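You operate a simulated robot arm through the tools that you are given. There is no shell and no other tool. Be economical: measure what you need, move in short steps, check, and stop when the job is done.

Carry out the task below with a simulated robot arm. There is one attempt and no reset: what you move stays moved.

Task
Both side gates have worked loose: throw their latches and run their nuts home.
Fine: red latch and orange nut on the yellow gate, white latch and green nut on the blue one; each latch before its nut.

It is judged by the outcome, as a careful person would: the job done as asked, and still so three seconds after it is handed in. It fails if anything else is knocked over, pushed out of place, dropped, spilled or broken.

Robot
A 7-joint arm with a fingered hand on a trunk, on a base that drives. Base frame: it is fixed to the floor where the robot stands at the start and does not move with it; the origin is under the middle of the robot, x ahead of it, y to its left, z up; the surface under the hand at the start is at about z = 820. Lengths are in mm, angles in rad, forces in N, time in s.
Its first joint turns from -2.897 to 2.897 rad. Places, roughly: blue side gate [700, 700, 900]; green lock pin (3x3x11 cm) [800, 1200, 900]; red latch of the yellow gate [600, 0, 1000]; tie rod by the blue gate [600, 1000, 1000]; tie rod by the yellow gate [600, 200, 1000]; white latch of the blue gate [600, 800, 1000]; yellow rag [500, -1250, 750]; yellow side gate [700, -100, 900]; yellow stop post (4x4x25 cm) [1000, 1200, 1000]. Payload 3.7 kg.
The TCP is the grasp point between the finger pads, 25 mm short of the fingertips. In the tool frame z runs along the fingers and y along their closing line. Largest opening 88 mm; the body of the gripper starts 29 mm behind the TCP. The gripper is a hand of 5 fingers: y runs from the thumb to the fingers, the wrist lies at [-13, -106, -174] in the tool frame, and closing takes about 1.5 s.
Orientation is told as [roll, pitch, yaw] about the base's x, y, z axes, in that order, counted from this pose: with the fingers straight down and the wrist toward the robot, the tool's x, y and z point along [0, 1, 0], [1, 0, 0] and [0, 0, -1] of the base frame.

Tools
- The arm moves only by the tool move_arm. Its argument "plan" is one flat list of numbers, 7 for each row, row after row: the opening in per cent of the stroke, from 0 (shut) to 100 (fully open), then the shift along the tool's x, y, z in units of 100 mm (1.0 is 100 mm), then the turn, a rotation vector about the tool's x, y, z in units of 180 degrees (1.0 is 180 degrees). In form: [claw, dx, dy, dz, rx, ry, rz, claw, dx, dy, dz, rx, ry, rz, ...]. A call has 1 to 8 rows; each row is the pose to reach, as a shift and turn from the pose commanded when the call began, along the tool's axes at that moment. A call with a number of a shift or a turn outside -1 to 1 is refused whole. A row lasts 0.2 s, in which the tool goes at most 50 mm and 0.15 rad; a call with a longer step from one row to the next is refused whole, and so is a gripper value outside its range. A pose out of reach is approached as far as the arm can. The call stops where the force on the tool passes 90 N (or 10 N more than at its start, if that is more) or the arm is blocked; 0.2 s more then pass. Each finger travels about 108 mm/s and halts on what it meets, pressing with about 22 N; the grip force reading is that of the motor and also rises with nothing between the fingers. The clock runs only during rows and for 0.2 s after the last one: add rows that repeat a pose to give the fingers time. It gives the time, the measured TCP pose, the force on the tool (base axes), the opening and the grip force at its end, in the units of the frame above (readings bear some noise), with the torque about the TCP (base axes, N m) and any sound that the robot's microphone picked up.
- Cameras (640 x 400 px; columns grow to the right, rows downward): "scene" is now at [190.5, 224.4, 1302.4]; the picture's right is [-0.02, -1.00, 0.00], its down [-0.44, 0.01, -0.90] and it looks along [0.90, -0.02, -0.44] (base axes); focal length 214 px, centre (320, 200). "wrist" rides on the gripper at [59, -79, -105] in the tool frame; the picture's right is [-0.73, 0.32, -0.61], its down [-0.62, -0.68, 0.38] and it looks along [-0.29, 0.66, 0.70] (tool axes); focal length 234 px, centre (320, 200). There is no depth. A picture from a camera that has moved, and an enlarged one, comes with that camera's place and axes in the base frame and with its lens.
- snapshot(camera): a new picture of that camera. No time passes.
- steer(legs): drives the robot by 1 to 6 legs, each [ahead, left, turn to the left] in mm, mm and rad, along the robot's own axes; the way and the turn of a leg run together, so that a leg with both is an arc; at most 1500 mm and 3.142 rad a leg. The arm and the cameras ride along, it lands a little off, and it stops where it bumps. It gives what a move gives.
- grasp_type(shape): the hand has 5 fingers and takes this shape, open, in about a second: jaw (thumb against the fingers, like two jaws); tri (thumb and two fingers); tip (a fingertip pinch); poke (one finger out to press); point (the index stretched); flat (the hand flat); cup (the hand cupped); fist (a fist). The gripper value then closes the fingers along that shape, each until it touches; the sizes above hold for jaw. It gives what a move gives, with no picture.
- aim_head(pan, tilt): turns the head with the scene camera to pan (to the left, within 2.094 rad either way) and tilt (down, from -0.506 to 1.204), counted from straight ahead of the robot. It gives what a move gives.
- close_up(camera, box): a new picture of the part [left, top, right, bottom] of that camera's present view, enlarged. No time passes.
- hand_in(): hands the job in; it is judged then, once.

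Work in short steps. Places have to be worked out from the pictures, the camera data and where the tool is seen: move nearer, look again, correct. Check each grasp and each placing, and mend what went wrong. You have 120 turns and 82 pictures in all, those below and enlarged ones among them. Open the gripper and draw the arm clear of the work before you hand the job in, unless the task says otherwise; then end with one line.

The tools are called after "Emit:" as name(argument=value, ...) on one line, values as JSON. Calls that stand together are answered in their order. move_arm: Moves the arm, as the interface text tells. Its arguments: {"type":"object","properties":{"plan":{"type":"array","items":{"type":"number"}}},"required":["plan"]} The other tools are called the same way: grasp_type (shape) gives the hand a shape; steer (legs) drives the base; aim_head (pan, tilt) turns the head that bears the scene camera; snapshot (camera) takes a picture; close_up (camera, box) takes an enlarged picture of a part of a camera's view; hand_in () hands the job in.

At the start:

```text
time_s: 0.0
eef_pos: [459.8, 399.7, 1185.2]
ee_rot: [-0.001, 0.001, 0.001]
force: [0.2, -0.5, 0.9]
torque: [0.01, 0.02, -0.04]
opening: 87.9
grasp_force: 0.1
shape: jaw
robot x, y, heading: [-2.4, -2.1, -0.003]
head pan, tilt: [-0.017, 0.452]
```

scene: 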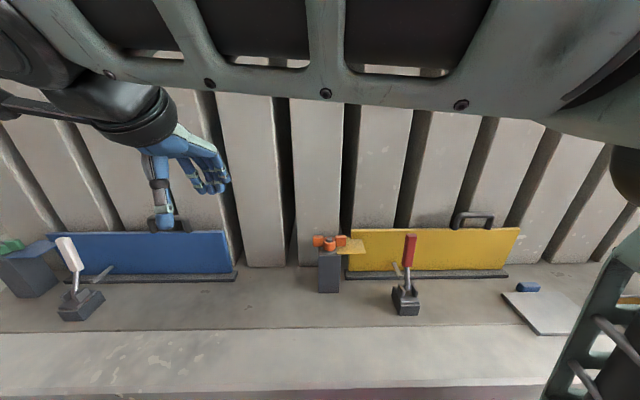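
wrist: 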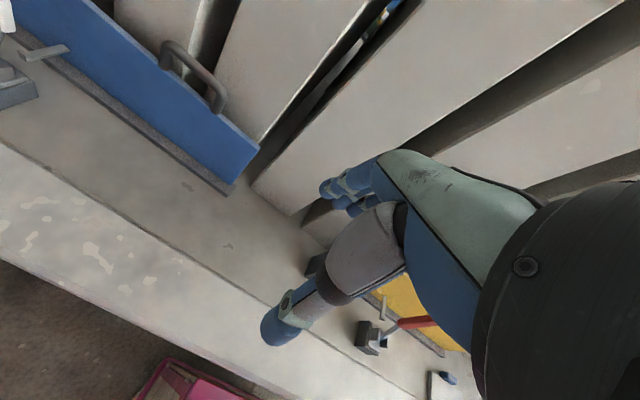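

The scene camera shows both gates, the latches with upright levers and the orange nut on a post. I'll enlarge the yellow gate's parts and the blue gate's parts.

Emit:
close_up(camera="scene", box=[290, 210, 450, 330])

Emit:
close_up(camera="scene", box=[0, 210, 160, 330])

```text
3.33 times, centred on (370, 270) of scene
camera zoom: at [190.5, 224.4, 1302.4], right [-0.02, -1.0, 0.0], down [-0.44, 0.01, -0.9], along [0.9, -0.02, -0.44], focal length 715 px, centre (153, -33)
```

zoom: 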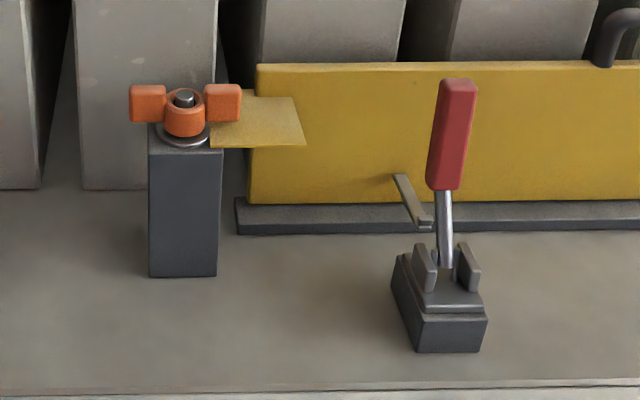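

```text
3.33 times, centred on (80, 270) of scene
camera zoom: at [190.5, 224.4, 1302.4], right [-0.02, -1.0, 0.0], down [-0.44, 0.01, -0.9], along [0.9, -0.02, -0.44], focal length 715 px, centre (1120, -33)
```

zoom: 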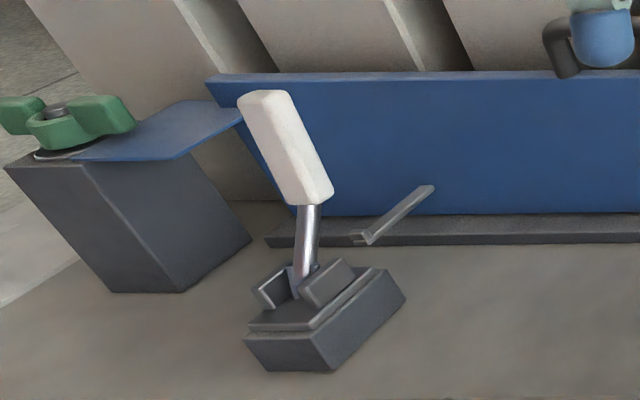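

Estimates from rays: the yellow latch base is at about (565,0,820) with its lever top near (605,0,1005). The bar runs toward the gate at z≈865. I'll enlarge the wrist view and pan the head for other angles.

Emit:
close_up(camera="wrist", box=[340, 280, 480, 400])

Emit:
close_up(camera="wrist", box=[0, 0, 160, 120])

```text
3.33 times, centred on (410, 340) of wrist
camera zoom: at [381.8, 459.7, 1290.5], right [0.32, -0.73, 0.61], down [-0.68, -0.62, -0.38], along [0.66, -0.29, -0.7], focal length 781 px, centre (20, -267)
```

zoom: 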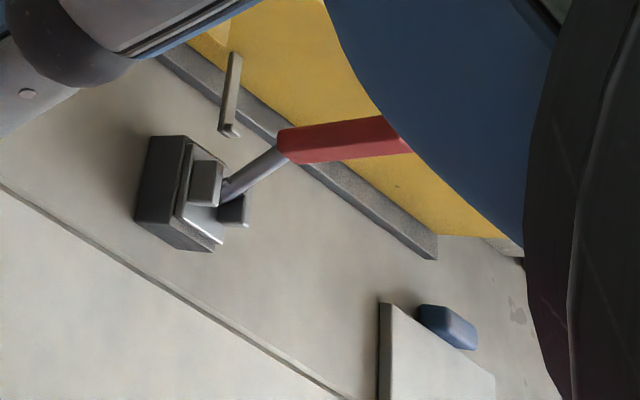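

```text
3.33 times, centred on (80, 60) of wrist
camera zoom: at [381.8, 459.7, 1290.5], right [0.32, -0.73, 0.61], down [-0.68, -0.62, -0.38], along [0.66, -0.29, -0.7], focal length 781 px, centre (1120, 667)
```

zoom: 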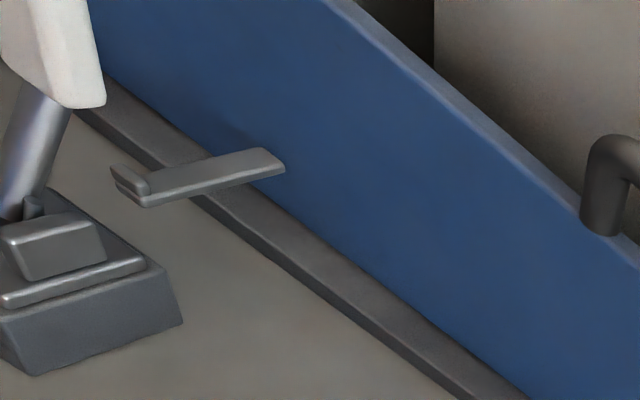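

The gray tongue is a keeper fixed to each gate. The lever leans forward and has to be pulled back toward me, since the gate blocks it going forward. I'll bring the hand right in steps, staying high.

Emit:
move_arm(plan=[100, -0.5, 0, 0, 0, 0, 0, 100, -1, 0, 0, 0, 0, 0])

Emit:
move_arm(plan=[100, -0.5, 0, 0, 0, 0, 0, 100, -1, 0, 0, 0, 0, 0])

Emit:
move_arm(plan=[100, -0.48, 0.1, 0, 0, 0, 0, 100, -0.96, 0.2, 0, 0, 0, 0])

Emit:
snapshot(camera="wrist")

Emit:
snapshot(camera="scene")

```text
time_s: 0.6
eef_pos: [461.1, 300.7, 1183.9]
ee_rot: [-0.003, 0.001, 0.0]
force: [0.8, 0.3, -0.5]
torque: [0.0, 0.03, 0.0]
opening: 87.7
grasp_force: 0.1
shape: jaw
robot x, y, heading: [0.7, 0.5, 0.001]
head pan, tilt: [-0.017, 0.452]
```

```text
time_s: 1.2
eef_pos: [460.6, 201.4, 1185.8]
ee_rot: [0.001, 0.001, 0.0]
force: [-0.2, 0.3, 0.2]
torque: [0.0, -0.01, 0.01]
opening: 88.0
grasp_force: 0.1
shape: jaw
robot x, y, heading: [-4.6, 4.3, -0.0]
head pan, tilt: [-0.017, 0.452]
```

```text
time_s: 1.8
eef_pos: [482.4, 104.2, 1186.8]
ee_rot: [-0.001, -0.001, 0.0]
force: [-0.2, 0.4, 0.7]
torque: [-0.01, -0.03, -0.04]
opening: 88.0
grasp_force: 0.0
shape: jaw
robot x, y, heading: [-1.3, -2.0, -0.001]
head pan, tilt: [-0.017, 0.452]
```

```text
75 pictures are left
camera wrist: at [403.2, 163.8, 1291.8], right [0.32, -0.73, 0.61], down [-0.68, -0.62, -0.38], along [0.66, -0.29, -0.7], focal length 234 px, centre (320, 200)
```

wrist: 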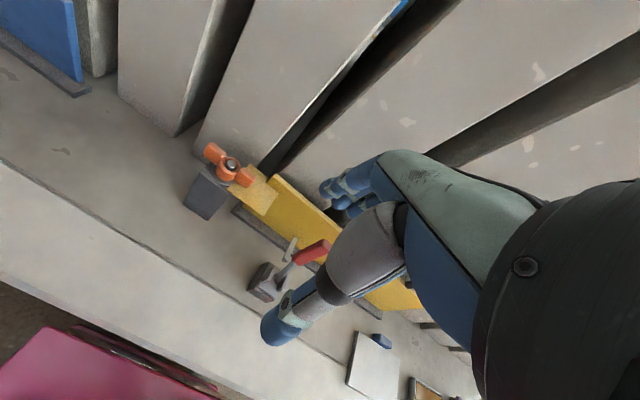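

```text
74 pictures are left
camera scene: at [190.5, 224.5, 1302.3], right [-0.02, -1.0, 0.0], down [-0.44, 0.01, -0.9], along [0.9, -0.02, -0.44], focal length 214 px, centre (320, 200)
```

scene: 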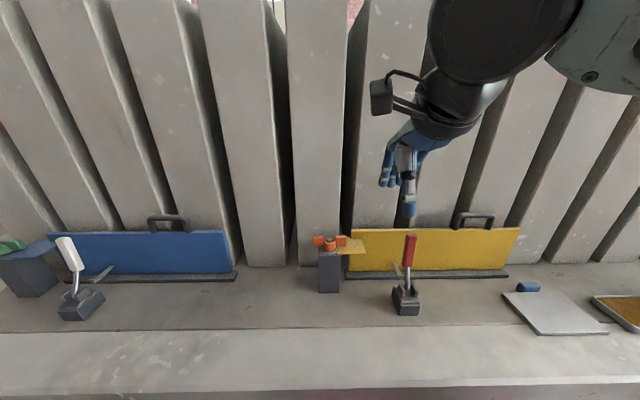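

The view is clear from here. I'll enlarge the wrist view around the yellow nut and latch to triangulate both.

Emit:
close_up(camera="wrist", box=[170, 120, 350, 320])

Emit:
close_up(camera="scene", box=[300, 220, 440, 330])

```text
2.00 times, centred on (260, 220) of wrist
camera zoom: at [403.2, 163.8, 1291.8], right [0.32, -0.73, 0.61], down [-0.68, -0.62, -0.38], along [0.66, -0.29, -0.7], focal length 468 px, centre (440, 160)
```

zoom: 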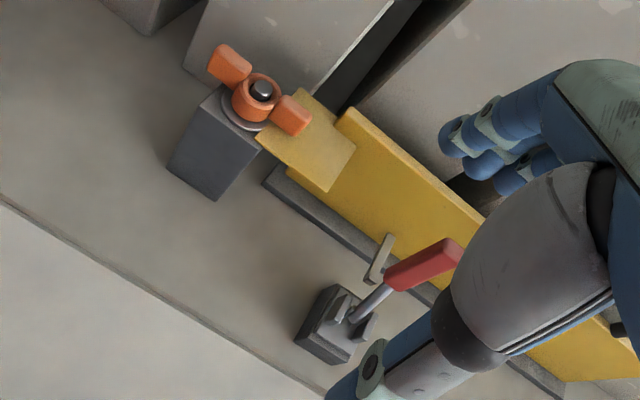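

```text
3.64 times, centred on (370, 275) of scene
camera zoom: at [190.5, 224.5, 1302.3], right [-0.02, -1.0, 0.0], down [-0.44, 0.01, -0.9], along [0.9, -0.02, -0.44], focal length 780 px, centre (138, -73)
```

zoom: 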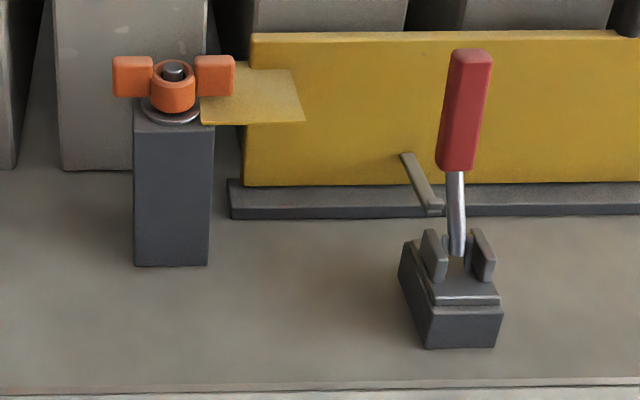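

Triangulated: the orange nut's rod top is at about (637,191,972). The red lever's top is at about (605,0,1007) and it leans forward about 17° over a pivot near (563,0,865). The gate face is at x≈665 with its top at z≈981. I'll move above the lever with the fingers 60% open.

Emit:
move_arm(plan=[60, -0.25, 0.25, 0, 0, 0, 0, 60, -0.5, 0.5, 0, 0, 0, 0, 60, -0.75, 0.75, 0.15, 0, 0, 0, 60, -1, 1, 0.3, 0, 0, 0])

Emit:
move_arm(plan=[60, -0.04, 0.2, 0.3, 0, 0, 0, 60, -0.04, 0.2, 0.7, 0, 0, 0])

Emit:
close_up(camera="scene", box=[330, 130, 490, 330])

Emit:
snapshot(camera="wrist")

```text
time_s: 2.8
eef_pos: [580.8, 3.5, 1154.3]
ee_rot: [0.001, 0.0, 0.0]
force: [-0.6, -1.4, 0.2]
torque: [0.01, 0.04, 0.02]
opening: 53.4
grasp_force: 0.0
shape: jaw
robot x, y, heading: [0.2, -0.7, 0.003]
head pan, tilt: [-0.017, 0.452]
```

```text
time_s: 3.4
eef_pos: [601.1, 0.6, 1083.0]
ee_rot: [0.001, 0.0, 0.0]
force: [-0.5, 0.3, 0.6]
torque: [0.02, -0.04, -0.02]
opening: 53.2
grasp_force: 0.0
shape: jaw
robot x, y, heading: [1.1, -3.4, -0.001]
head pan, tilt: [-0.017, 0.452]
```

```text
2.00 times, centred on (410, 230) of scene
camera zoom: at [190.5, 224.3, 1302.4], right [-0.02, -1.0, 0.0], down [-0.44, 0.01, -0.9], along [0.9, -0.02, -0.44], focal length 429 px, centre (140, 140)
```

zoom: 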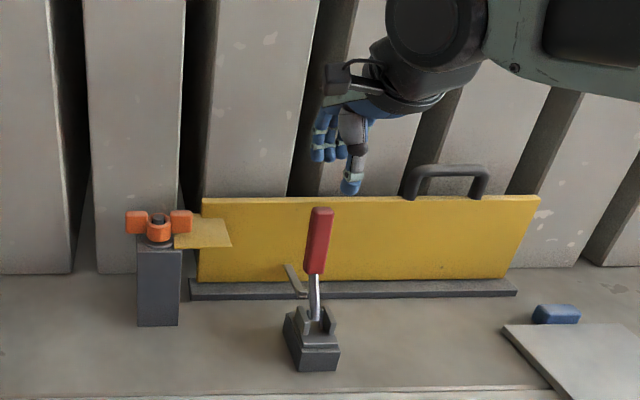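

```text
70 pictures are left
camera wrist: at [522.2, 60.0, 1189.5], right [0.32, -0.73, 0.61], down [-0.68, -0.62, -0.38], along [0.66, -0.29, -0.7], focal length 234 px, centre (320, 200)
```

wrist: 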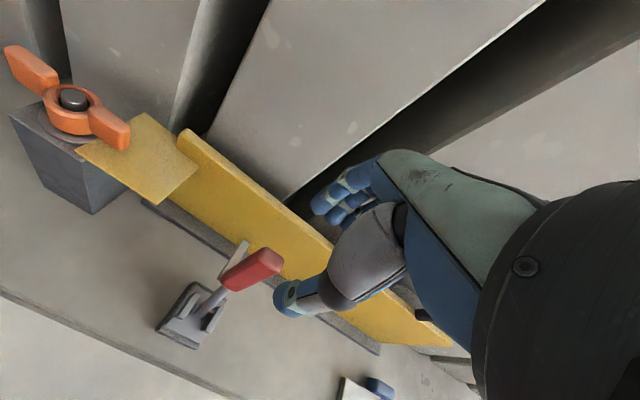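

The hand is aligned above the lever and the fingers straddle it in x. I'll lower to z≈992.

Emit:
move_arm(plan=[60, 0, 0.03, 0.3, 0, 0, 0, 60, 0, 0.03, 0.6, 0, 0, 0, 60, 0, 0.03, 0.9, 0, 0, 0])

Emit:
snapshot(camera="wrist")

Emit:
close_up(camera="scene", box=[350, 190, 470, 330])

```text
time_s: 4.2
eef_pos: [604.0, 1.0, 993.7]
ee_rot: [0.0, 0.0, -0.001]
force: [-0.1, 0.2, 0.0]
torque: [0.0, -0.02, 0.0]
opening: 53.3
grasp_force: 0.0
shape: jaw
robot x, y, heading: [-3.3, 1.1, 0.0]
head pan, tilt: [-0.017, 0.452]
```

```text
69 pictures are left
camera wrist: at [524.9, 59.8, 1099.5], right [0.32, -0.73, 0.61], down [-0.68, -0.62, -0.38], along [0.66, -0.29, -0.7], focal length 234 px, centre (320, 200)
```

wrist: 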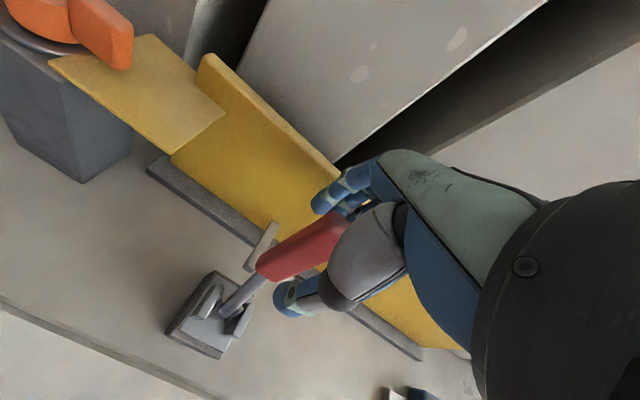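

```text
2.86 times, centred on (410, 260) of scene
camera zoom: at [190.5, 224.3, 1302.4], right [-0.02, -1.0, 0.0], down [-0.44, 0.01, -0.9], along [0.9, -0.02, -0.44], focal length 613 px, centre (63, 29)
```

zoom: 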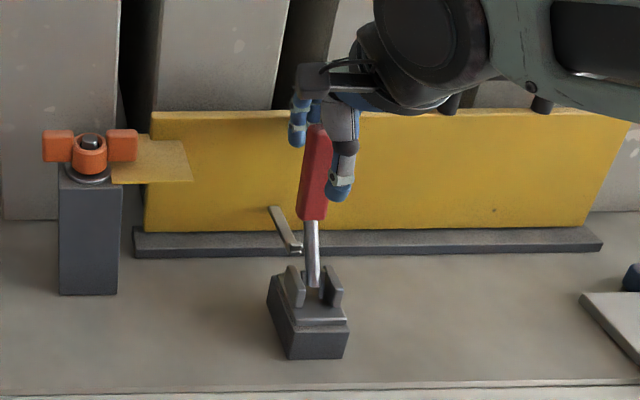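

The handle is between the thumb in front and the fingers behind. I'll pull back gently and watch the force.

Emit:
move_arm(plan=[60, 0, -0.15, 0, 0, 0, 0, 60, 0, -0.3, 0, 0, 0, 0, 60, 0, -0.45, 0, 0, 0, 0])

Emit:
close_up(camera="scene", box=[350, 190, 470, 330])

```text
time_s: 5.0
eef_pos: [558.5, 0.8, 994.5]
ee_rot: [0.0, -0.001, 0.0]
force: [1.4, 0.3, 0.7]
torque: [-0.02, -0.08, 0.03]
opening: 54.0
grasp_force: 0.0
shape: jaw
robot x, y, heading: [0.4, -2.7, 0.001]
head pan, tilt: [-0.017, 0.452]
```

```text
2.86 times, centred on (410, 260) of scene
camera zoom: at [190.6, 224.4, 1302.4], right [-0.02, -1.0, 0.0], down [-0.44, 0.01, -0.9], along [0.9, -0.02, -0.44], focal length 613 px, centre (63, 29)
```

zoom: 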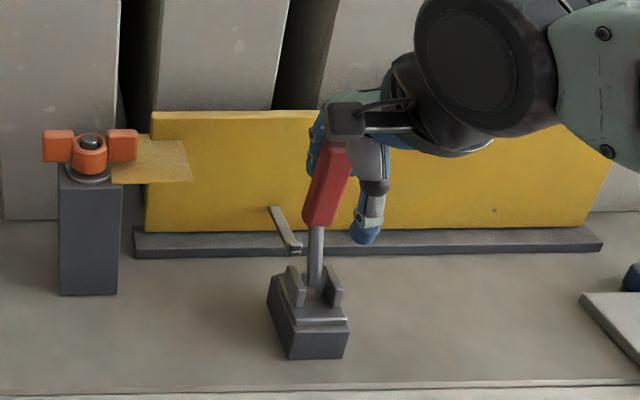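

The lever follows with almost no force, so pulling back is the right way. I'll continue along the arc, tilting the hand with it.

Emit:
move_arm(plan=[60, 0, -0.25, 0.05, -0.04, 0, 0, 60, 0, -0.5, 0.12, -0.08, 0, 0, 60, 0, -0.75, 0.22, -0.12, 0, 0, 60, 0, -1.0, 0.35, -0.16, 0, 0])

Emit:
close_up(camera="scene", box=[350, 190, 530, 350])

```text
time_s: 6.0
eef_pos: [468.2, 22.5, 1042.1]
ee_rot: [0.001, -0.502, -0.001]
force: [0.3, -0.8, -0.3]
torque: [-0.03, -0.01, 0.02]
opening: 53.3
grasp_force: 0.0
shape: jaw
out of reach, approached as far as the arm can: row 2, 3, 4
robot x, y, heading: [0.9, 0.8, 0.004]
head pan, tilt: [-0.017, 0.452]
```

```text
2.50 times, centred on (440, 270) of scene
camera zoom: at [190.6, 224.3, 1302.4], right [-0.02, -1.0, 0.0], down [-0.44, 0.01, -0.9], along [0.9, -0.02, -0.44], focal length 536 px, centre (20, 25)
```

zoom: 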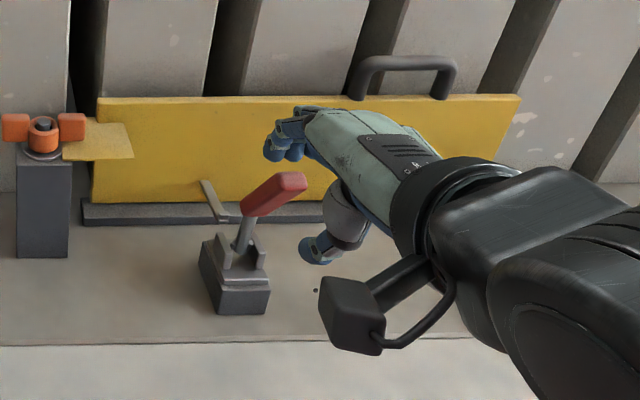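

The tilt ran the arm out of reach, so the hand slipped off. The lever stays where it was left, about 18° back. I'll raise the hand and untilt it so I can push with the closed fingers pointing down.

Emit:
move_arm(plan=[60, 0, 0.22, -0.4, 0, 0, 0, 60, 0, 0.4, -0.7, 0.04, 0, 0, 30, 0, 0.4, -0.7, 0.08, 0, 0, 0, 0, 0.4, -0.7, 0.12, 0, 0, 0, 0, 0.4, -0.7, 0.16, 0, 0, 0, 0, 0.4, -0.7, 0.16, 0, 0])

Emit:
close_up(camera="scene", box=[350, 150, 530, 350])

```text
time_s: 7.4
eef_pos: [470.3, 23.6, 1122.2]
ee_rot: [0.0, 0.003, -0.002]
force: [0.4, -0.2, 0.0]
torque: [0.02, -0.01, 0.0]
opening: 0.0
grasp_force: 21.2
shape: jaw
robot x, y, heading: [-4.7, 1.7, -0.008]
head pan, tilt: [-0.017, 0.452]
```

```text
2.00 times, centred on (440, 250) of scene
camera zoom: at [190.5, 224.3, 1302.4], right [-0.02, -1.0, 0.0], down [-0.44, 0.01, -0.9], along [0.9, -0.02, -0.44], focal length 429 px, centre (80, 100)
```

zoom: 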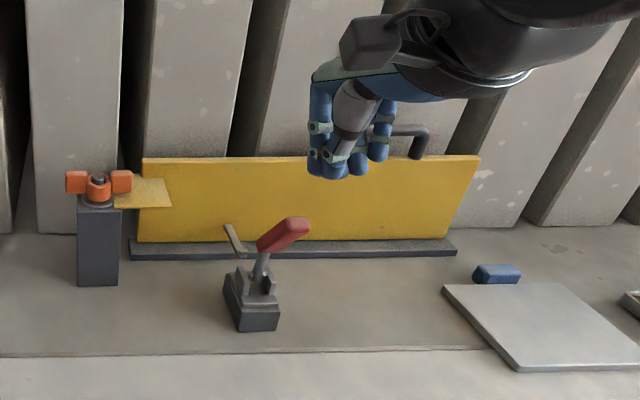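

The closed hand points down at (470,24,1122), and the lever tip is near (515,0,1005). I'll go over and behind it, on the gate side, then lower.

Emit:
move_arm(plan=[0, -0.12, 0.45, 0, 0, 0, 0, 0, -0.23, 0.9, 0, 0, 0, 0, 0, -0.23, 1.0, 0.4, 0, 0, 0, 0, -0.23, 1.0, 0.7, 0, 0, 0, 0, -0.23, 1.0, 1.0, 0, 0, 0])

Emit:
move_arm(plan=[0, 0, 0, 0.4, 0, 0, 0])

Emit:
close_up(camera="scene", box=[350, 150, 530, 350])

```text
time_s: 8.6
eef_pos: [570.3, -0.9, 1023.2]
ee_rot: [-0.001, -0.001, -0.001]
force: [-0.3, -0.2, 0.1]
torque: [0.01, 0.0, -0.02]
opening: 0.0
grasp_force: 21.6
shape: jaw
robot x, y, heading: [-0.9, 0.1, -0.002]
head pan, tilt: [-0.017, 0.452]
```

```text
time_s: 9.0
eef_pos: [569.9, -0.2, 985.0]
ee_rot: [0.0, -0.002, 0.002]
force: [0.1, -0.6, 0.1]
torque: [-0.01, 0.0, -0.01]
opening: 0.0
grasp_force: 22.4
shape: jaw
robot x, y, heading: [-3.4, -1.3, 0.0]
head pan, tilt: [-0.017, 0.452]
```

```text
2.00 times, centred on (440, 250) of scene
camera zoom: at [190.5, 224.4, 1302.4], right [-0.02, -1.0, 0.0], down [-0.44, 0.01, -0.9], along [0.9, -0.02, -0.44], focal length 429 px, centre (80, 100)
```

zoom: 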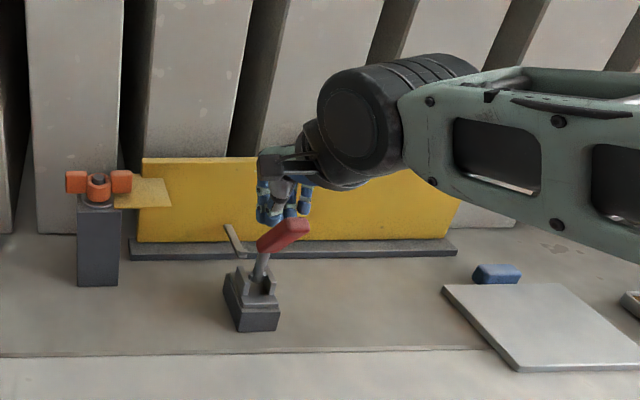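

The hand is now behind the handle. I'll pull toward me with a slight descent.

Emit:
move_arm(plan=[0, 0, -0.25, 0.0, 0, 0, 0, 0, 0, -0.5, 0.05, 0, 0, 0, 0, 0, -0.75, 0.15, 0, 0, 0, 0, 0, -1.0, 0.3, 0, 0, 0])

Emit:
close_up(camera="scene", box=[350, 150, 530, 350])

```text
time_s: 10.0
eef_pos: [471.9, -0.5, 959.0]
ee_rot: [-0.004, 0.004, -0.001]
force: [-0.4, 0.4, 1.0]
torque: [0.03, 0.0, -0.01]
opening: 0.0
grasp_force: 21.9
shape: jaw
out of reach, approached as far as the arm can: row 4
robot x, y, heading: [-0.5, -1.7, -0.002]
head pan, tilt: [-0.017, 0.452]
```

```text
2.00 times, centred on (440, 250) of scene
camera zoom: at [190.6, 224.4, 1302.4], right [-0.02, -1.0, 0.0], down [-0.44, 0.01, -0.9], along [0.9, -0.02, -0.44], focal length 429 px, centre (80, 100)
```

zoom: 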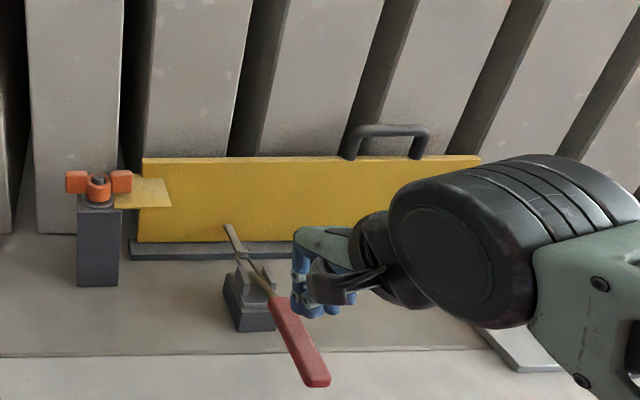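

The lever has swung back to about 12° above horizontal (tip near (427,0,894)). I'll press down on the handle to check it's fully thrown.

Emit:
move_arm(plan=[0, 0, 0.05, 0.15, 0, 0, 0, 0, 0, 0.05, 0.3, 0, 0, 0, 0, 0, 0.05, 0.45, 0, 0, 0, 0, 0, 0.05, 0.6, 0, 0, 0])

Emit:
close_up(camera="scene", box=[350, 200, 490, 380])

```text
time_s: 11.0
eef_pos: [492.8, 7.8, 949.3]
ee_rot: [0.002, 0.0, -0.001]
force: [-0.3, 0.0, 0.2]
torque: [-0.02, -0.01, -0.03]
opening: 0.0
grasp_force: 22.3
shape: jaw
out of reach, approached as far as the arm can: row 1, 2, 3, 4
robot x, y, heading: [0.1, -5.7, 0.0]
head pan, tilt: [-0.017, 0.452]
```

```text
2.22 times, centred on (420, 290) of scene
camera zoom: at [190.5, 224.3, 1302.4], right [-0.02, -1.0, 0.0], down [-0.44, 0.01, -0.9], along [0.9, -0.02, -0.44], focal length 477 px, centre (98, 0)
```

zoom: 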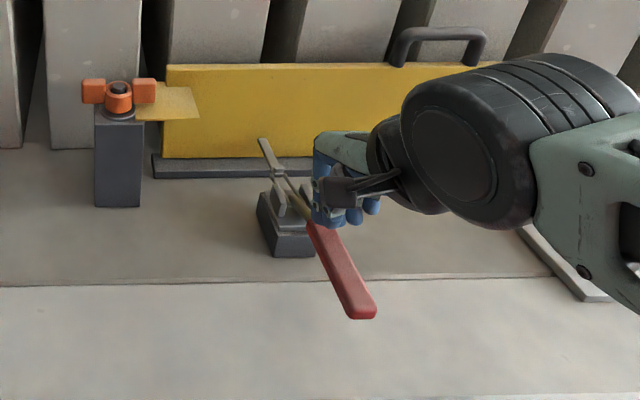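

The arm is at its close-range limit here, so I'll lift a bit and back the base off 200 mm for room.

Emit:
move_arm(plan=[0, 0, 0, -0.4, 0, 0, 0, 0, 0, 0, -0.8, 0, 0, 0])

Emit:
steer(legs=[[-200, 0, 0]])

Emit:
snapshot(camera="scene")

```text
time_s: 11.6
eef_pos: [494.3, 6.9, 1031.8]
ee_rot: [-0.001, 0.0, 0.001]
force: [-0.1, 0.4, -0.4]
torque: [-0.01, 0.01, -0.02]
opening: 0.2
grasp_force: 21.8
shape: jaw
robot x, y, heading: [1.8, 1.1, 0.003]
head pan, tilt: [-0.017, 0.452]
```

```text
time_s: 13.2
eef_pos: [295.1, 6.8, 1030.9]
ee_rot: [0.0, 0.001, -0.001]
force: [0.1, 0.4, 0.5]
torque: [0.01, 0.0, -0.01]
opening: 0.0
grasp_force: 22.0
shape: jaw
robot x, y, heading: [-197.8, 0.4, -0.0]
head pan, tilt: [-0.017, 0.452]
```

```text
61 pictures are left
camera scene: at [-7.1, 224.1, 1302.4], right [-0.02, -1.0, 0.0], down [-0.44, 0.01, -0.9], along [0.9, -0.02, -0.44], focal length 214 px, centre (320, 200)
```

scene: 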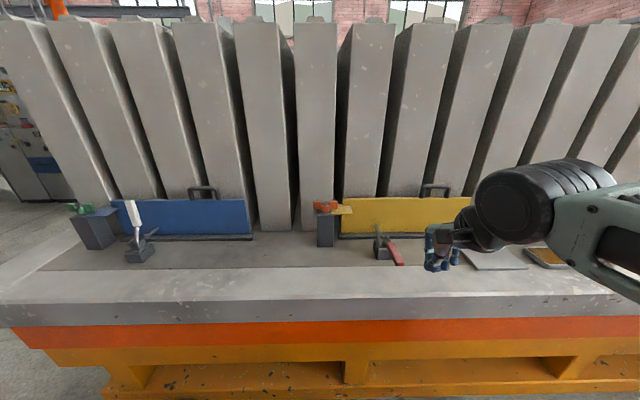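

There's good room now. I'll move over the handle near x≈455 and press down, stopping on force.

Emit:
move_arm(plan=[0, 0, 0.5, 0, 0, 0, 0, 0, -0.07, 1.0, 0, 0, 0, 0])

Emit:
move_arm(plan=[0, 0, 0.3, 0.2, 0, 0, 0, 0, 0, 0.6, 0.4, 0, 0, 0, 0, 0, 0.6, 0.65, 0, 0, 0, 0, 0, 0.6, 0.85, 0, 0, 0])

Emit:
close_up(camera="scene", box=[330, 180, 470, 280])

```text
refused: row 2 steps farther than a row can; nothing moved
```

```text
time_s: 14.2
eef_pos: [355.0, 6.9, 946.3]
ee_rot: [0.001, 0.0, -0.003]
force: [-0.6, 0.6, -1.0]
torque: [0.0, -0.02, 0.02]
opening: 0.0
grasp_force: 21.7
shape: jaw
robot x, y, heading: [-200.6, 3.1, -0.005]
head pan, tilt: [-0.017, 0.452]
```

```text
4.00 times, centred on (400, 230) of scene
camera zoom: at [-7.1, 224.1, 1302.4], right [-0.02, -1.0, 0.0], down [-0.44, 0.01, -0.9], along [0.9, -0.02, -0.44], focal length 858 px, centre (0, 80)
```

zoom: 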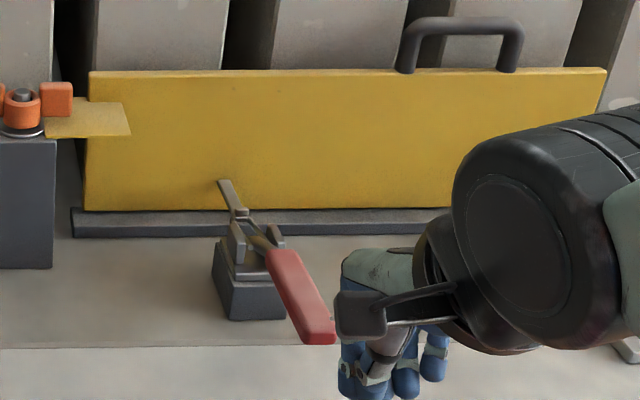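

The first call was refused as too long a step, so the hand is short at x=355. It hasn't touched the lever. I'll raise it, go forward over the handle and press.

Emit:
move_arm(plan=[0, 0, 0.1, -0.4, 0, 0, 0, 0, -0.03, 0.5, -0.4, 0, 0, 0, 0, -0.07, 0.95, -0.4, 0, 0, 0, 0, -0.07, 0.95, 0.0, 0, 0, 0, 0, -0.07, 0.95, 0.15, 0, 0, 0, 0, -0.07, 0.95, 0.3, 0, 0, 0, 0, -0.07, 0.95, 0.45, 0, 0, 0, 0, -0.07, 0.95, 0.6, 0, 0, 0])

Emit:
close_up(camera="scene", box=[330, 180, 470, 280])

```text
time_s: 15.6
eef_pos: [457.2, -0.1, 934.5]
ee_rot: [0.004, -0.034, -0.004]
force: [-3.7, -2.7, 35.8]
torque: [-0.03, 0.14, 0.01]
opening: 0.1
grasp_force: 21.9
shape: jaw
robot x, y, heading: [-197.0, -0.7, -0.002]
head pan, tilt: [-0.017, 0.452]
stopped in row 6: the force on the tool passed its limit at 107 N (the readings are from after the stop); the commanded pose is now the measured one
```

```text
4.00 times, centred on (400, 230) of scene
camera zoom: at [-8.3, 224.0, 1302.6], right [-0.02, -1.0, 0.0], down [-0.44, 0.01, -0.9], along [0.9, -0.02, -0.44], focal length 858 px, centre (0, 80)
```

zoom: 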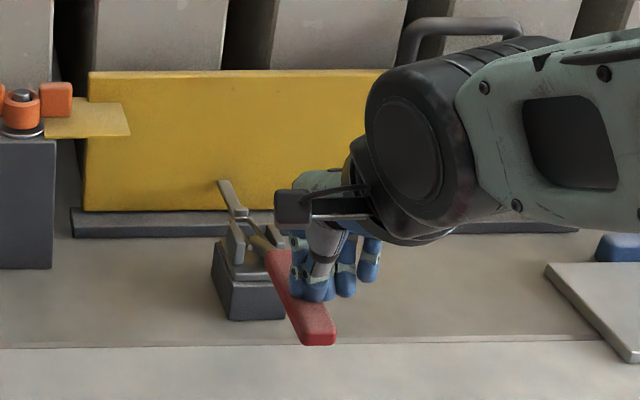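

At 107 N the lever didn't move, so the red latch is fully thrown, and its wire loop is hooked over the keeper lip. Next is the orange nut at about (637,191). I'll lift, traverse toward it and half-open the fingers.

Emit:
move_arm(plan=[0, 0, 0, -0.5, 0, 0, 0, 0, 0, 0, -1, 0, 0, 0, 40, 0.4, 0.3, -1, 0, 0, 0, 60, 0.7, 0.65, -1, 0, 0, 0, 60, 1, 1, -1, 0, 0, 0])

Emit:
move_arm(plan=[60, 0.4, 0.3, 0, 0, 0, 0, 60, 0.7, 0.6, 0, 0, 0, 0, 60, 0.92, 0.8, 0, 0, 0, 0])

Emit:
snapshot(camera="wrist")

Emit:
close_up(camera="scene", box=[250, 130, 430, 270])

```text
time_s: 16.8
eef_pos: [552.8, 100.0, 1034.2]
ee_rot: [0.004, -0.026, -0.004]
force: [-0.3, 0.3, 1.3]
torque: [0.0, -0.01, 0.0]
opening: 52.5
grasp_force: 0.0
shape: jaw
robot x, y, heading: [-198.4, 1.0, -0.002]
head pan, tilt: [-0.017, 0.452]
```

```text
time_s: 17.6
eef_pos: [633.3, 189.5, 1036.4]
ee_rot: [0.003, -0.027, -0.004]
force: [-0.8, 0.2, 0.0]
torque: [-0.02, 0.02, -0.01]
opening: 52.6
grasp_force: 0.1
shape: jaw
robot x, y, heading: [-199.0, -1.8, 0.0]
head pan, tilt: [-0.017, 0.452]
```

```text
58 pictures are left
camera wrist: at [553.2, 249.7, 1141.0], right [0.3, -0.73, 0.61], down [-0.67, -0.62, -0.4], along [0.67, -0.29, -0.68], focal length 234 px, centre (320, 200)
```

wrist: 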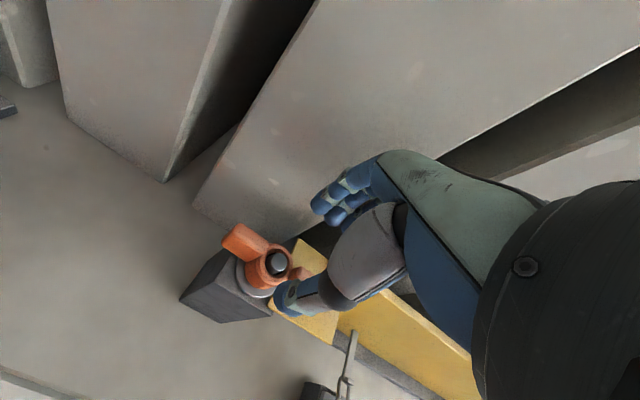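

```text
2.86 times, centred on (340, 200) of scene
camera zoom: at [-7.3, 223.9, 1302.4], right [-0.02, -1.0, 0.0], down [-0.44, 0.01, -0.9], along [0.9, -0.02, -0.44], focal length 613 px, centre (263, 200)
```

zoom: 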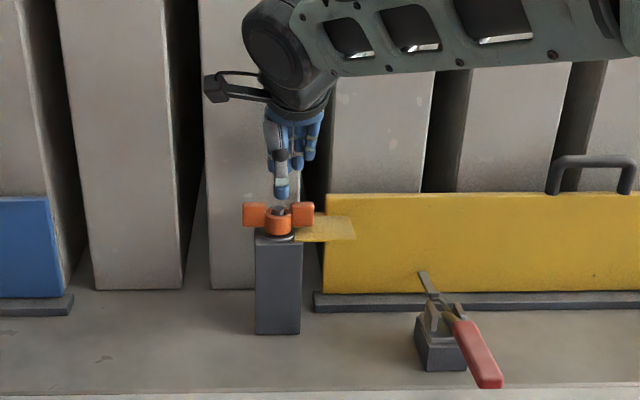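

The hand is centred over the nut, with the thumb in front and the fingers behind the wings. I'll lower so the fingertips overlap the wings, then close.

Emit:
move_arm(plan=[60, 0.02, 0.04, 0.25, 0, 0, 0, 60, 0.02, 0.04, 0.5, 0, 0, 0, 30, 0.02, 0.04, 0.5, 0, 0, 0, 10, 0.02, 0.04, 0.5, 0, 0, 0, 0, 0.02, 0.04, 0.5, 0, 0, 0, 0, 0.02, 0.04, 0.5, 0, 0, 0, 0, 0.02, 0.04, 0.5, 0, 0, 0])

Emit:
snapshot(camera="wrist")

Emit:
close_up(camera="scene", box=[270, 150, 390, 260])

```text
time_s: 19.2
eef_pos: [638.1, 193.3, 987.1]
ee_rot: [0.003, -0.028, -0.003]
force: [-16.4, 1.2, 0.9]
torque: [0.01, 0.45, -0.02]
opening: 17.5
grasp_force: 21.7
shape: jaw
robot x, y, heading: [-198.2, -0.6, 0.002]
head pan, tilt: [-0.017, 0.452]
```

```text
56 pictures are left
camera wrist: at [557.4, 251.6, 1089.8], right [0.31, -0.73, 0.61], down [-0.67, -0.62, -0.4], along [0.67, -0.29, -0.68], focal length 234 px, centre (320, 200)
```

wrist: 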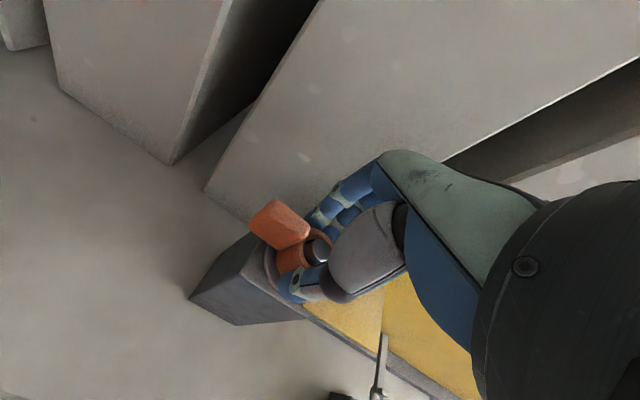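

```text
3.64 times, centred on (330, 205) of scene
camera zoom: at [-7.9, 224.1, 1302.4], right [-0.02, -1.0, 0.0], down [-0.44, 0.01, -0.9], along [0.9, -0.02, -0.44], focal length 780 px, centre (284, 182)
```

zoom: 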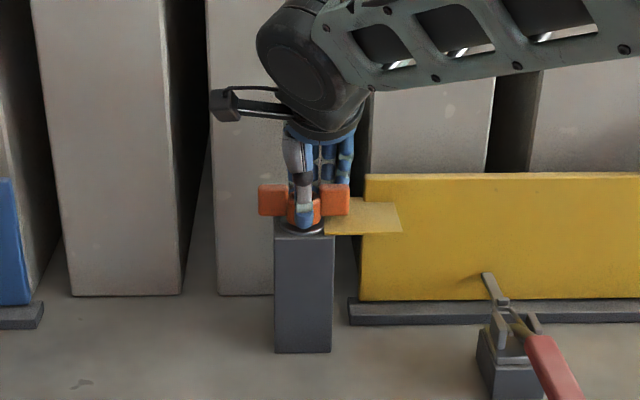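

Gripped at an opening of 17.5 mm. I'll turn clockwise as seen from above (positive about tool z).

Emit:
move_arm(plan=[0, 0, 0, 0, 0, 0, 0.045, 0, 0, 0, 0, 0, 0, 0.09, 0, 0, 0, 0, 0, 0, 0.135, 0, 0, 0, 0, 0, 0, 0.18, 0, 0, 0, 0, 0, 0, 0.225, 0, 0, 0, 0, 0, 0, 0.27, 0, 0, 0, 0, 0, 0, 0.315, 0, 0, 0, 0, 0, 0, 0.36])

Emit:
snapshot(camera="wrist")

Emit:
close_up(camera="scene", box=[270, 150, 390, 260])

```text
time_s: 21.0
eef_pos: [639.0, 193.0, 985.7]
ee_rot: [0.025, -0.009, -1.136]
force: [-9.8, -11.2, -5.8]
torque: [-0.39, 0.0, 0.22]
opening: 16.5
grasp_force: 22.7
shape: jaw
robot x, y, heading: [-201.1, -1.5, -0.003]
head pan, tilt: [-0.017, 0.452]
```

```text
54 pictures are left
camera wrist: at [656.7, 288.4, 1092.5], right [-0.54, -0.6, 0.59], down [-0.84, 0.36, -0.4], along [0.03, -0.72, -0.7], focal length 234 px, centre (320, 200)
```

wrist: 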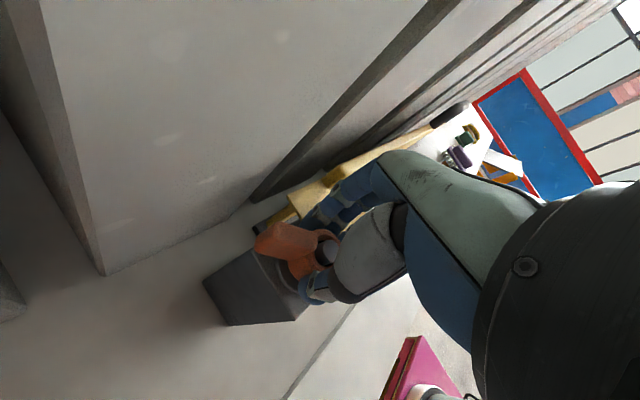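

```text
3.64 times, centred on (330, 205) of scene
camera zoom: at [-7.2, 223.5, 1302.4], right [-0.02, -1.0, 0.0], down [-0.44, 0.01, -0.9], along [0.9, -0.02, -0.44], focal length 780 px, centre (284, 182)
```

zoom: 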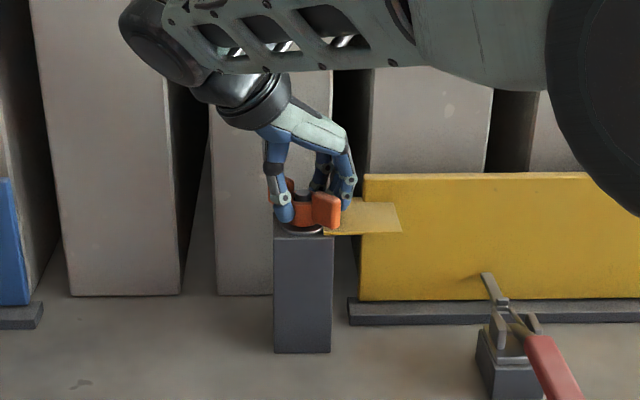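

The nut turned 65° with the hand. I'll continue clockwise.

Emit:
move_arm(plan=[0, 0, 0, 0, 0, 0, 0.045, 0, 0, 0, 0, 0, 0, 0.09, 0, 0, 0, 0, 0, 0, 0.135, 0, 0, 0, 0, 0, 0, 0.18, 0, 0, 0, 0, 0, 0, 0.225, 0, 0, 0, 0, 0, 0, 0.27, 0, 0, 0, 0, 0, 0, 0.315, 0, 0, 0, 0, 0, 0, 0.36])

Emit:
close_up(camera="scene", box=[270, 150, 390, 260])

```text
time_s: 21.9
eef_pos: [632.4, 195.7, 986.6]
ee_rot: [0.02, 0.001, -1.575]
force: [-33.1, -13.9, 5.2]
torque: [-0.19, -5.08, 3.68]
opening: 17.6
grasp_force: 21.8
shape: jaw
robot x, y, heading: [-197.6, -0.9, -0.004]
head pan, tilt: [-0.017, 0.452]
stopped in row 4: the force on the tool passed its limit at 112 N (the readings are from after the stop); the commanded pose is now the measured one
```

```text
3.64 times, centred on (330, 205) of scene
camera zoom: at [-9.9, 223.2, 1302.7], right [-0.02, -1.0, 0.0], down [-0.43, 0.01, -0.9], along [0.9, -0.02, -0.44], focal length 780 px, centre (284, 182)
```

zoom: 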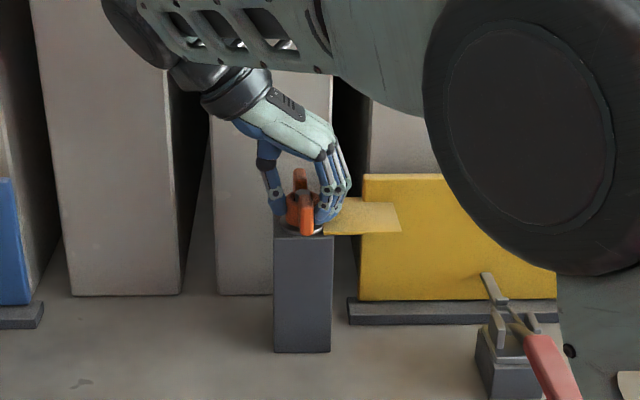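

The stop came from the wrist touching the pillar: the force is about -33 N in x, acting roughly 100–150 mm above the TCP. I'll release, lift, and rotate back by 180° to re-grip from the other side. First I'll check the nut.

Emit:
move_arm(plan=[30, -0.03, 0, 0, 0, 0, 0, 60, -0.05, 0, 0, 0, 0, 0, 60, -0.05, 0, 0, 0, 0, 0, 60, -0.05, 0, -0.3, 0, 0, 0, 60, -0.05, 0, -0.7, 0, 0, -0.045, 60, -0.05, 0, -0.7, 0, 0, -0.09, 60, -0.05, 0, -0.7, 0, 0, -0.135, 60, -0.05, 0, -0.7, 0, 0, -0.18])

Emit:
close_up(camera="scene", box=[300, 180, 360, 230])

```text
time_s: 23.7
eef_pos: [629.2, 197.4, 1053.3]
ee_rot: [0.016, -0.01, -1.009]
force: [1.0, 0.6, 0.4]
torque: [-0.01, 0.01, 0.01]
opening: 52.2
grasp_force: 0.1
shape: jaw
robot x, y, heading: [-198.8, -0.5, -0.0]
head pan, tilt: [-0.017, 0.452]
```

```text
8.00 times, centred on (330, 205) of scene
camera zoom: at [-7.8, 224.1, 1302.3], right [-0.02, -1.0, 0.0], down [-0.44, 0.01, -0.9], along [0.9, -0.02, -0.44], focal length 1716 px, centre (240, 160)
```

zoom: 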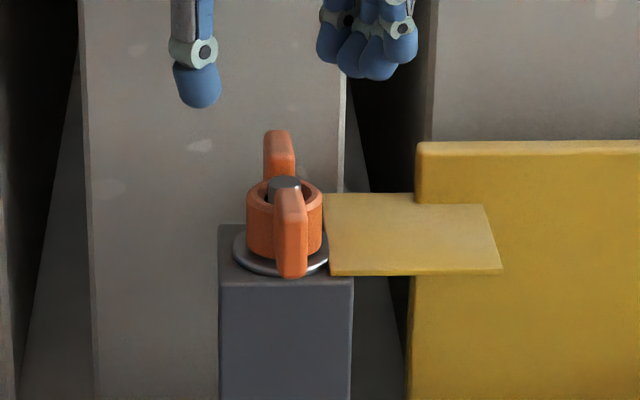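

The nut is down close to its washer. I'll rotate the raised hand to about +90° yaw, centring over the rod, to re-grip.

Emit:
move_arm(plan=[60, 0.036, 0.093, 0, 0, 0, -0.047, 60, 0.036, 0.093, 0, 0, 0, -0.094, 60, 0.036, 0.093, 0, 0, 0, -0.141, 60, 0.036, 0.093, 0, 0, 0, -0.188, 60, 0.036, 0.093, 0, 0, 0, -0.235, 60, 0.036, 0.093, 0, 0, 0, -0.282, 60, 0.036, 0.093, 0, 0, 0, -0.329, 60, 0.036, 0.093, 0, 0, 0, -0.376])

Emit:
move_arm(plan=[60, 0, 0, 0, 0, 0, -0.047, 60, 0, 0, 0, 0, 0, -0.094, 60, 0, 0, 0, 0, 0, -0.141, 60, 0, 0, 0, 0, 0, -0.188, 60, 0, 0, 0, 0, 0, -0.235, 60, 0, 0, 0, 0, 0, -0.282, 60, 0, 0, 0, 0, 0, -0.329, 60, 0, 0, 0, 0, 0, -0.376])

Emit:
move_arm(plan=[60, 0, 0, 0, 0, 0, -0.035, 60, 0, 0, 0, 0, 0, -0.07])

Emit:
close_up(camera="scene", box=[260, 130, 400, 240])

```text
time_s: 25.5
eef_pos: [635.9, 192.0, 1054.2]
ee_rot: [-0.002, -0.019, 0.171]
force: [0.3, -1.0, -1.1]
torque: [0.0, 0.01, -0.03]
opening: 52.5
grasp_force: 0.0
shape: jaw
robot x, y, heading: [-200.2, 1.7, 0.001]
head pan, tilt: [-0.017, 0.452]
```

```text
time_s: 27.3
eef_pos: [636.1, 191.1, 1054.0]
ee_rot: [-0.015, -0.007, 1.353]
force: [0.3, 0.5, -0.3]
torque: [-0.01, 0.02, 0.01]
opening: 52.3
grasp_force: 0.0
shape: jaw
robot x, y, heading: [-197.7, 0.2, -0.002]
head pan, tilt: [-0.017, 0.452]
```

```text
time_s: 27.9
eef_pos: [636.9, 190.1, 1053.5]
ee_rot: [-0.017, -0.002, 1.571]
force: [-0.6, 0.4, -0.2]
torque: [0.0, 0.0, 0.0]
opening: 52.6
grasp_force: 0.1
shape: jaw
robot x, y, heading: [-195.4, -2.4, -0.001]
head pan, tilt: [-0.017, 0.452]
```

```text
3.64 times, centred on (330, 185) of scene
camera zoom: at [-7.9, 224.0, 1302.4], right [-0.02, -1.0, 0.0], down [-0.44, 0.01, -0.9], along [0.9, -0.02, -0.44], focal length 780 px, centre (284, 254)
```

zoom: 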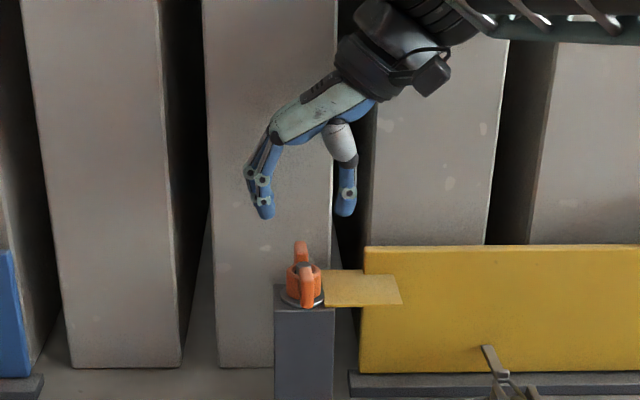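

Yaw is +90° and the fingers straddle the nut. I'll descend and close.

Emit:
move_arm(plan=[60, 0, 0, 0.35, 0, 0, 0, 60, 0, 0, 0.67, 0, 0, 0, 30, 0, 0, 0.67, 0, 0, 0, 0, 0, 0, 0.67, 0, 0, 0, 0, 0, 0, 0.67, 0, 0, 0, 0, 0, 0, 0.67, 0, 0, 0])

Emit:
move_arm(plan=[0, 0, 0, 0, 0, 0, 0.045, 0, 0, 0, 0, 0, 0, 0.09, 0, 0, 0, 0, 0, 0, 0.135, 0, 0, 0, 0, 0, 0, 0.18, 0, 0, 0, 0, 0, 0, 0.225, 0, 0, 0, 0, 0, 0, 0.27, 0, 0, 0, 0, 0, 0, 0.315, 0, 0, 0, 0, 0, 0, 0.36])

Emit:
close_up(camera="scene", box=[270, 150, 390, 260])

```text
time_s: 29.3
eef_pos: [637.7, 191.7, 987.7]
ee_rot: [-0.018, -0.002, 1.572]
force: [1.0, -2.8, -1.1]
torque: [0.0, -0.01, 0.05]
opening: 23.9
grasp_force: 22.1
shape: jaw
robot x, y, heading: [-200.5, -2.6, -0.001]
head pan, tilt: [-0.017, 0.452]
```

```text
time_s: 31.1
eef_pos: [638.1, 190.4, 987.0]
ee_rot: [-0.007, -0.018, 0.44]
force: [-13.2, -6.0, -5.3]
torque: [-0.12, 0.29, 0.14]
opening: 21.1
grasp_force: 22.2
shape: jaw
robot x, y, heading: [-200.3, -0.8, -0.002]
head pan, tilt: [-0.017, 0.452]
```

```text
3.64 times, centred on (330, 205) of scene
camera zoom: at [-8.0, 223.8, 1302.4], right [-0.02, -1.0, 0.0], down [-0.44, 0.01, -0.9], along [0.9, -0.02, -0.44], focal length 780 px, centre (284, 182)
```

zoom: 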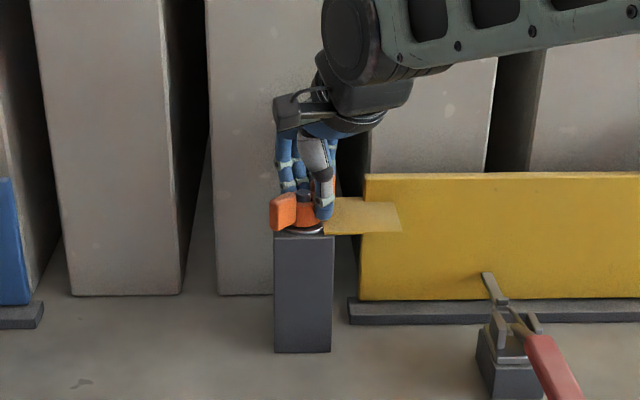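

It's turning along. I'll continue.

Emit:
move_arm(plan=[0, 0, 0, 0, 0, 0, 0.045, 0, 0, 0, 0, 0, 0, 0.09, 0, 0, 0, 0, 0, 0, 0.135, 0, 0, 0, 0, 0, 0, 0.18, 0, 0, 0, 0, 0, 0, 0.225, 0, 0, 0, 0, 0, 0, 0.27, 0, 0, 0, 0, 0, 0, 0.315, 0, 0, 0, 0, 0, 0, 0.36])

Emit:
move_arm(plan=[0, 0, 0, 0, 0, 0, 0.045, 0, 0, 0, 0, 0, 0, 0.09, 0, 0, 0, 0, 0, 0, 0.135, 0, 0, 0, 0, 0, 0, 0.18, 0, 0, 0, 0, 0, 0, 0.225])

Emit:
close_up(camera="scene", box=[270, 150, 390, 260])

```text
time_s: 32.9
eef_pos: [638.4, 190.8, 986.8]
ee_rot: [0.011, -0.011, -0.695]
force: [-13.9, -13.7, -15.9]
torque: [-0.13, -0.03, 0.24]
opening: 18.7
grasp_force: 22.4
shape: jaw
robot x, y, heading: [-199.7, -1.3, -0.001]
head pan, tilt: [-0.017, 0.452]
```

```text
time_s: 34.1
eef_pos: [642.9, 191.2, 987.4]
ee_rot: [0.024, 0.0, -1.394]
force: [58.0, 4.4, -11.5]
torque: [0.03, -1.6, 4.43]
opening: 15.8
grasp_force: 22.2
shape: jaw
robot x, y, heading: [-196.5, 2.4, -0.002]
head pan, tilt: [-0.017, 0.452]
```

```text
3.64 times, centred on (330, 205) of scene
camera zoom: at [-4.5, 224.4, 1301.9], right [-0.02, -1.0, 0.0], down [-0.44, 0.01, -0.9], along [0.9, -0.02, -0.44], focal length 780 px, centre (284, 182)
```

zoom: 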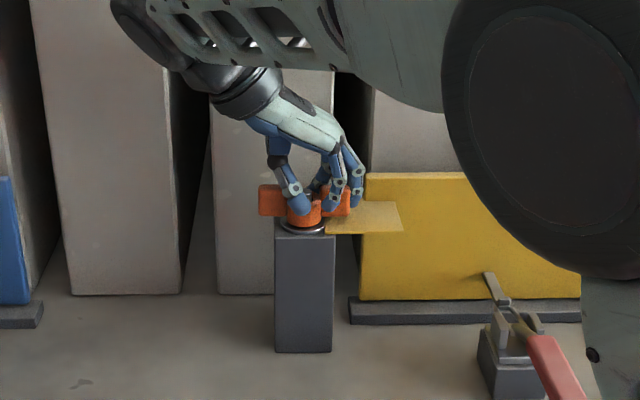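

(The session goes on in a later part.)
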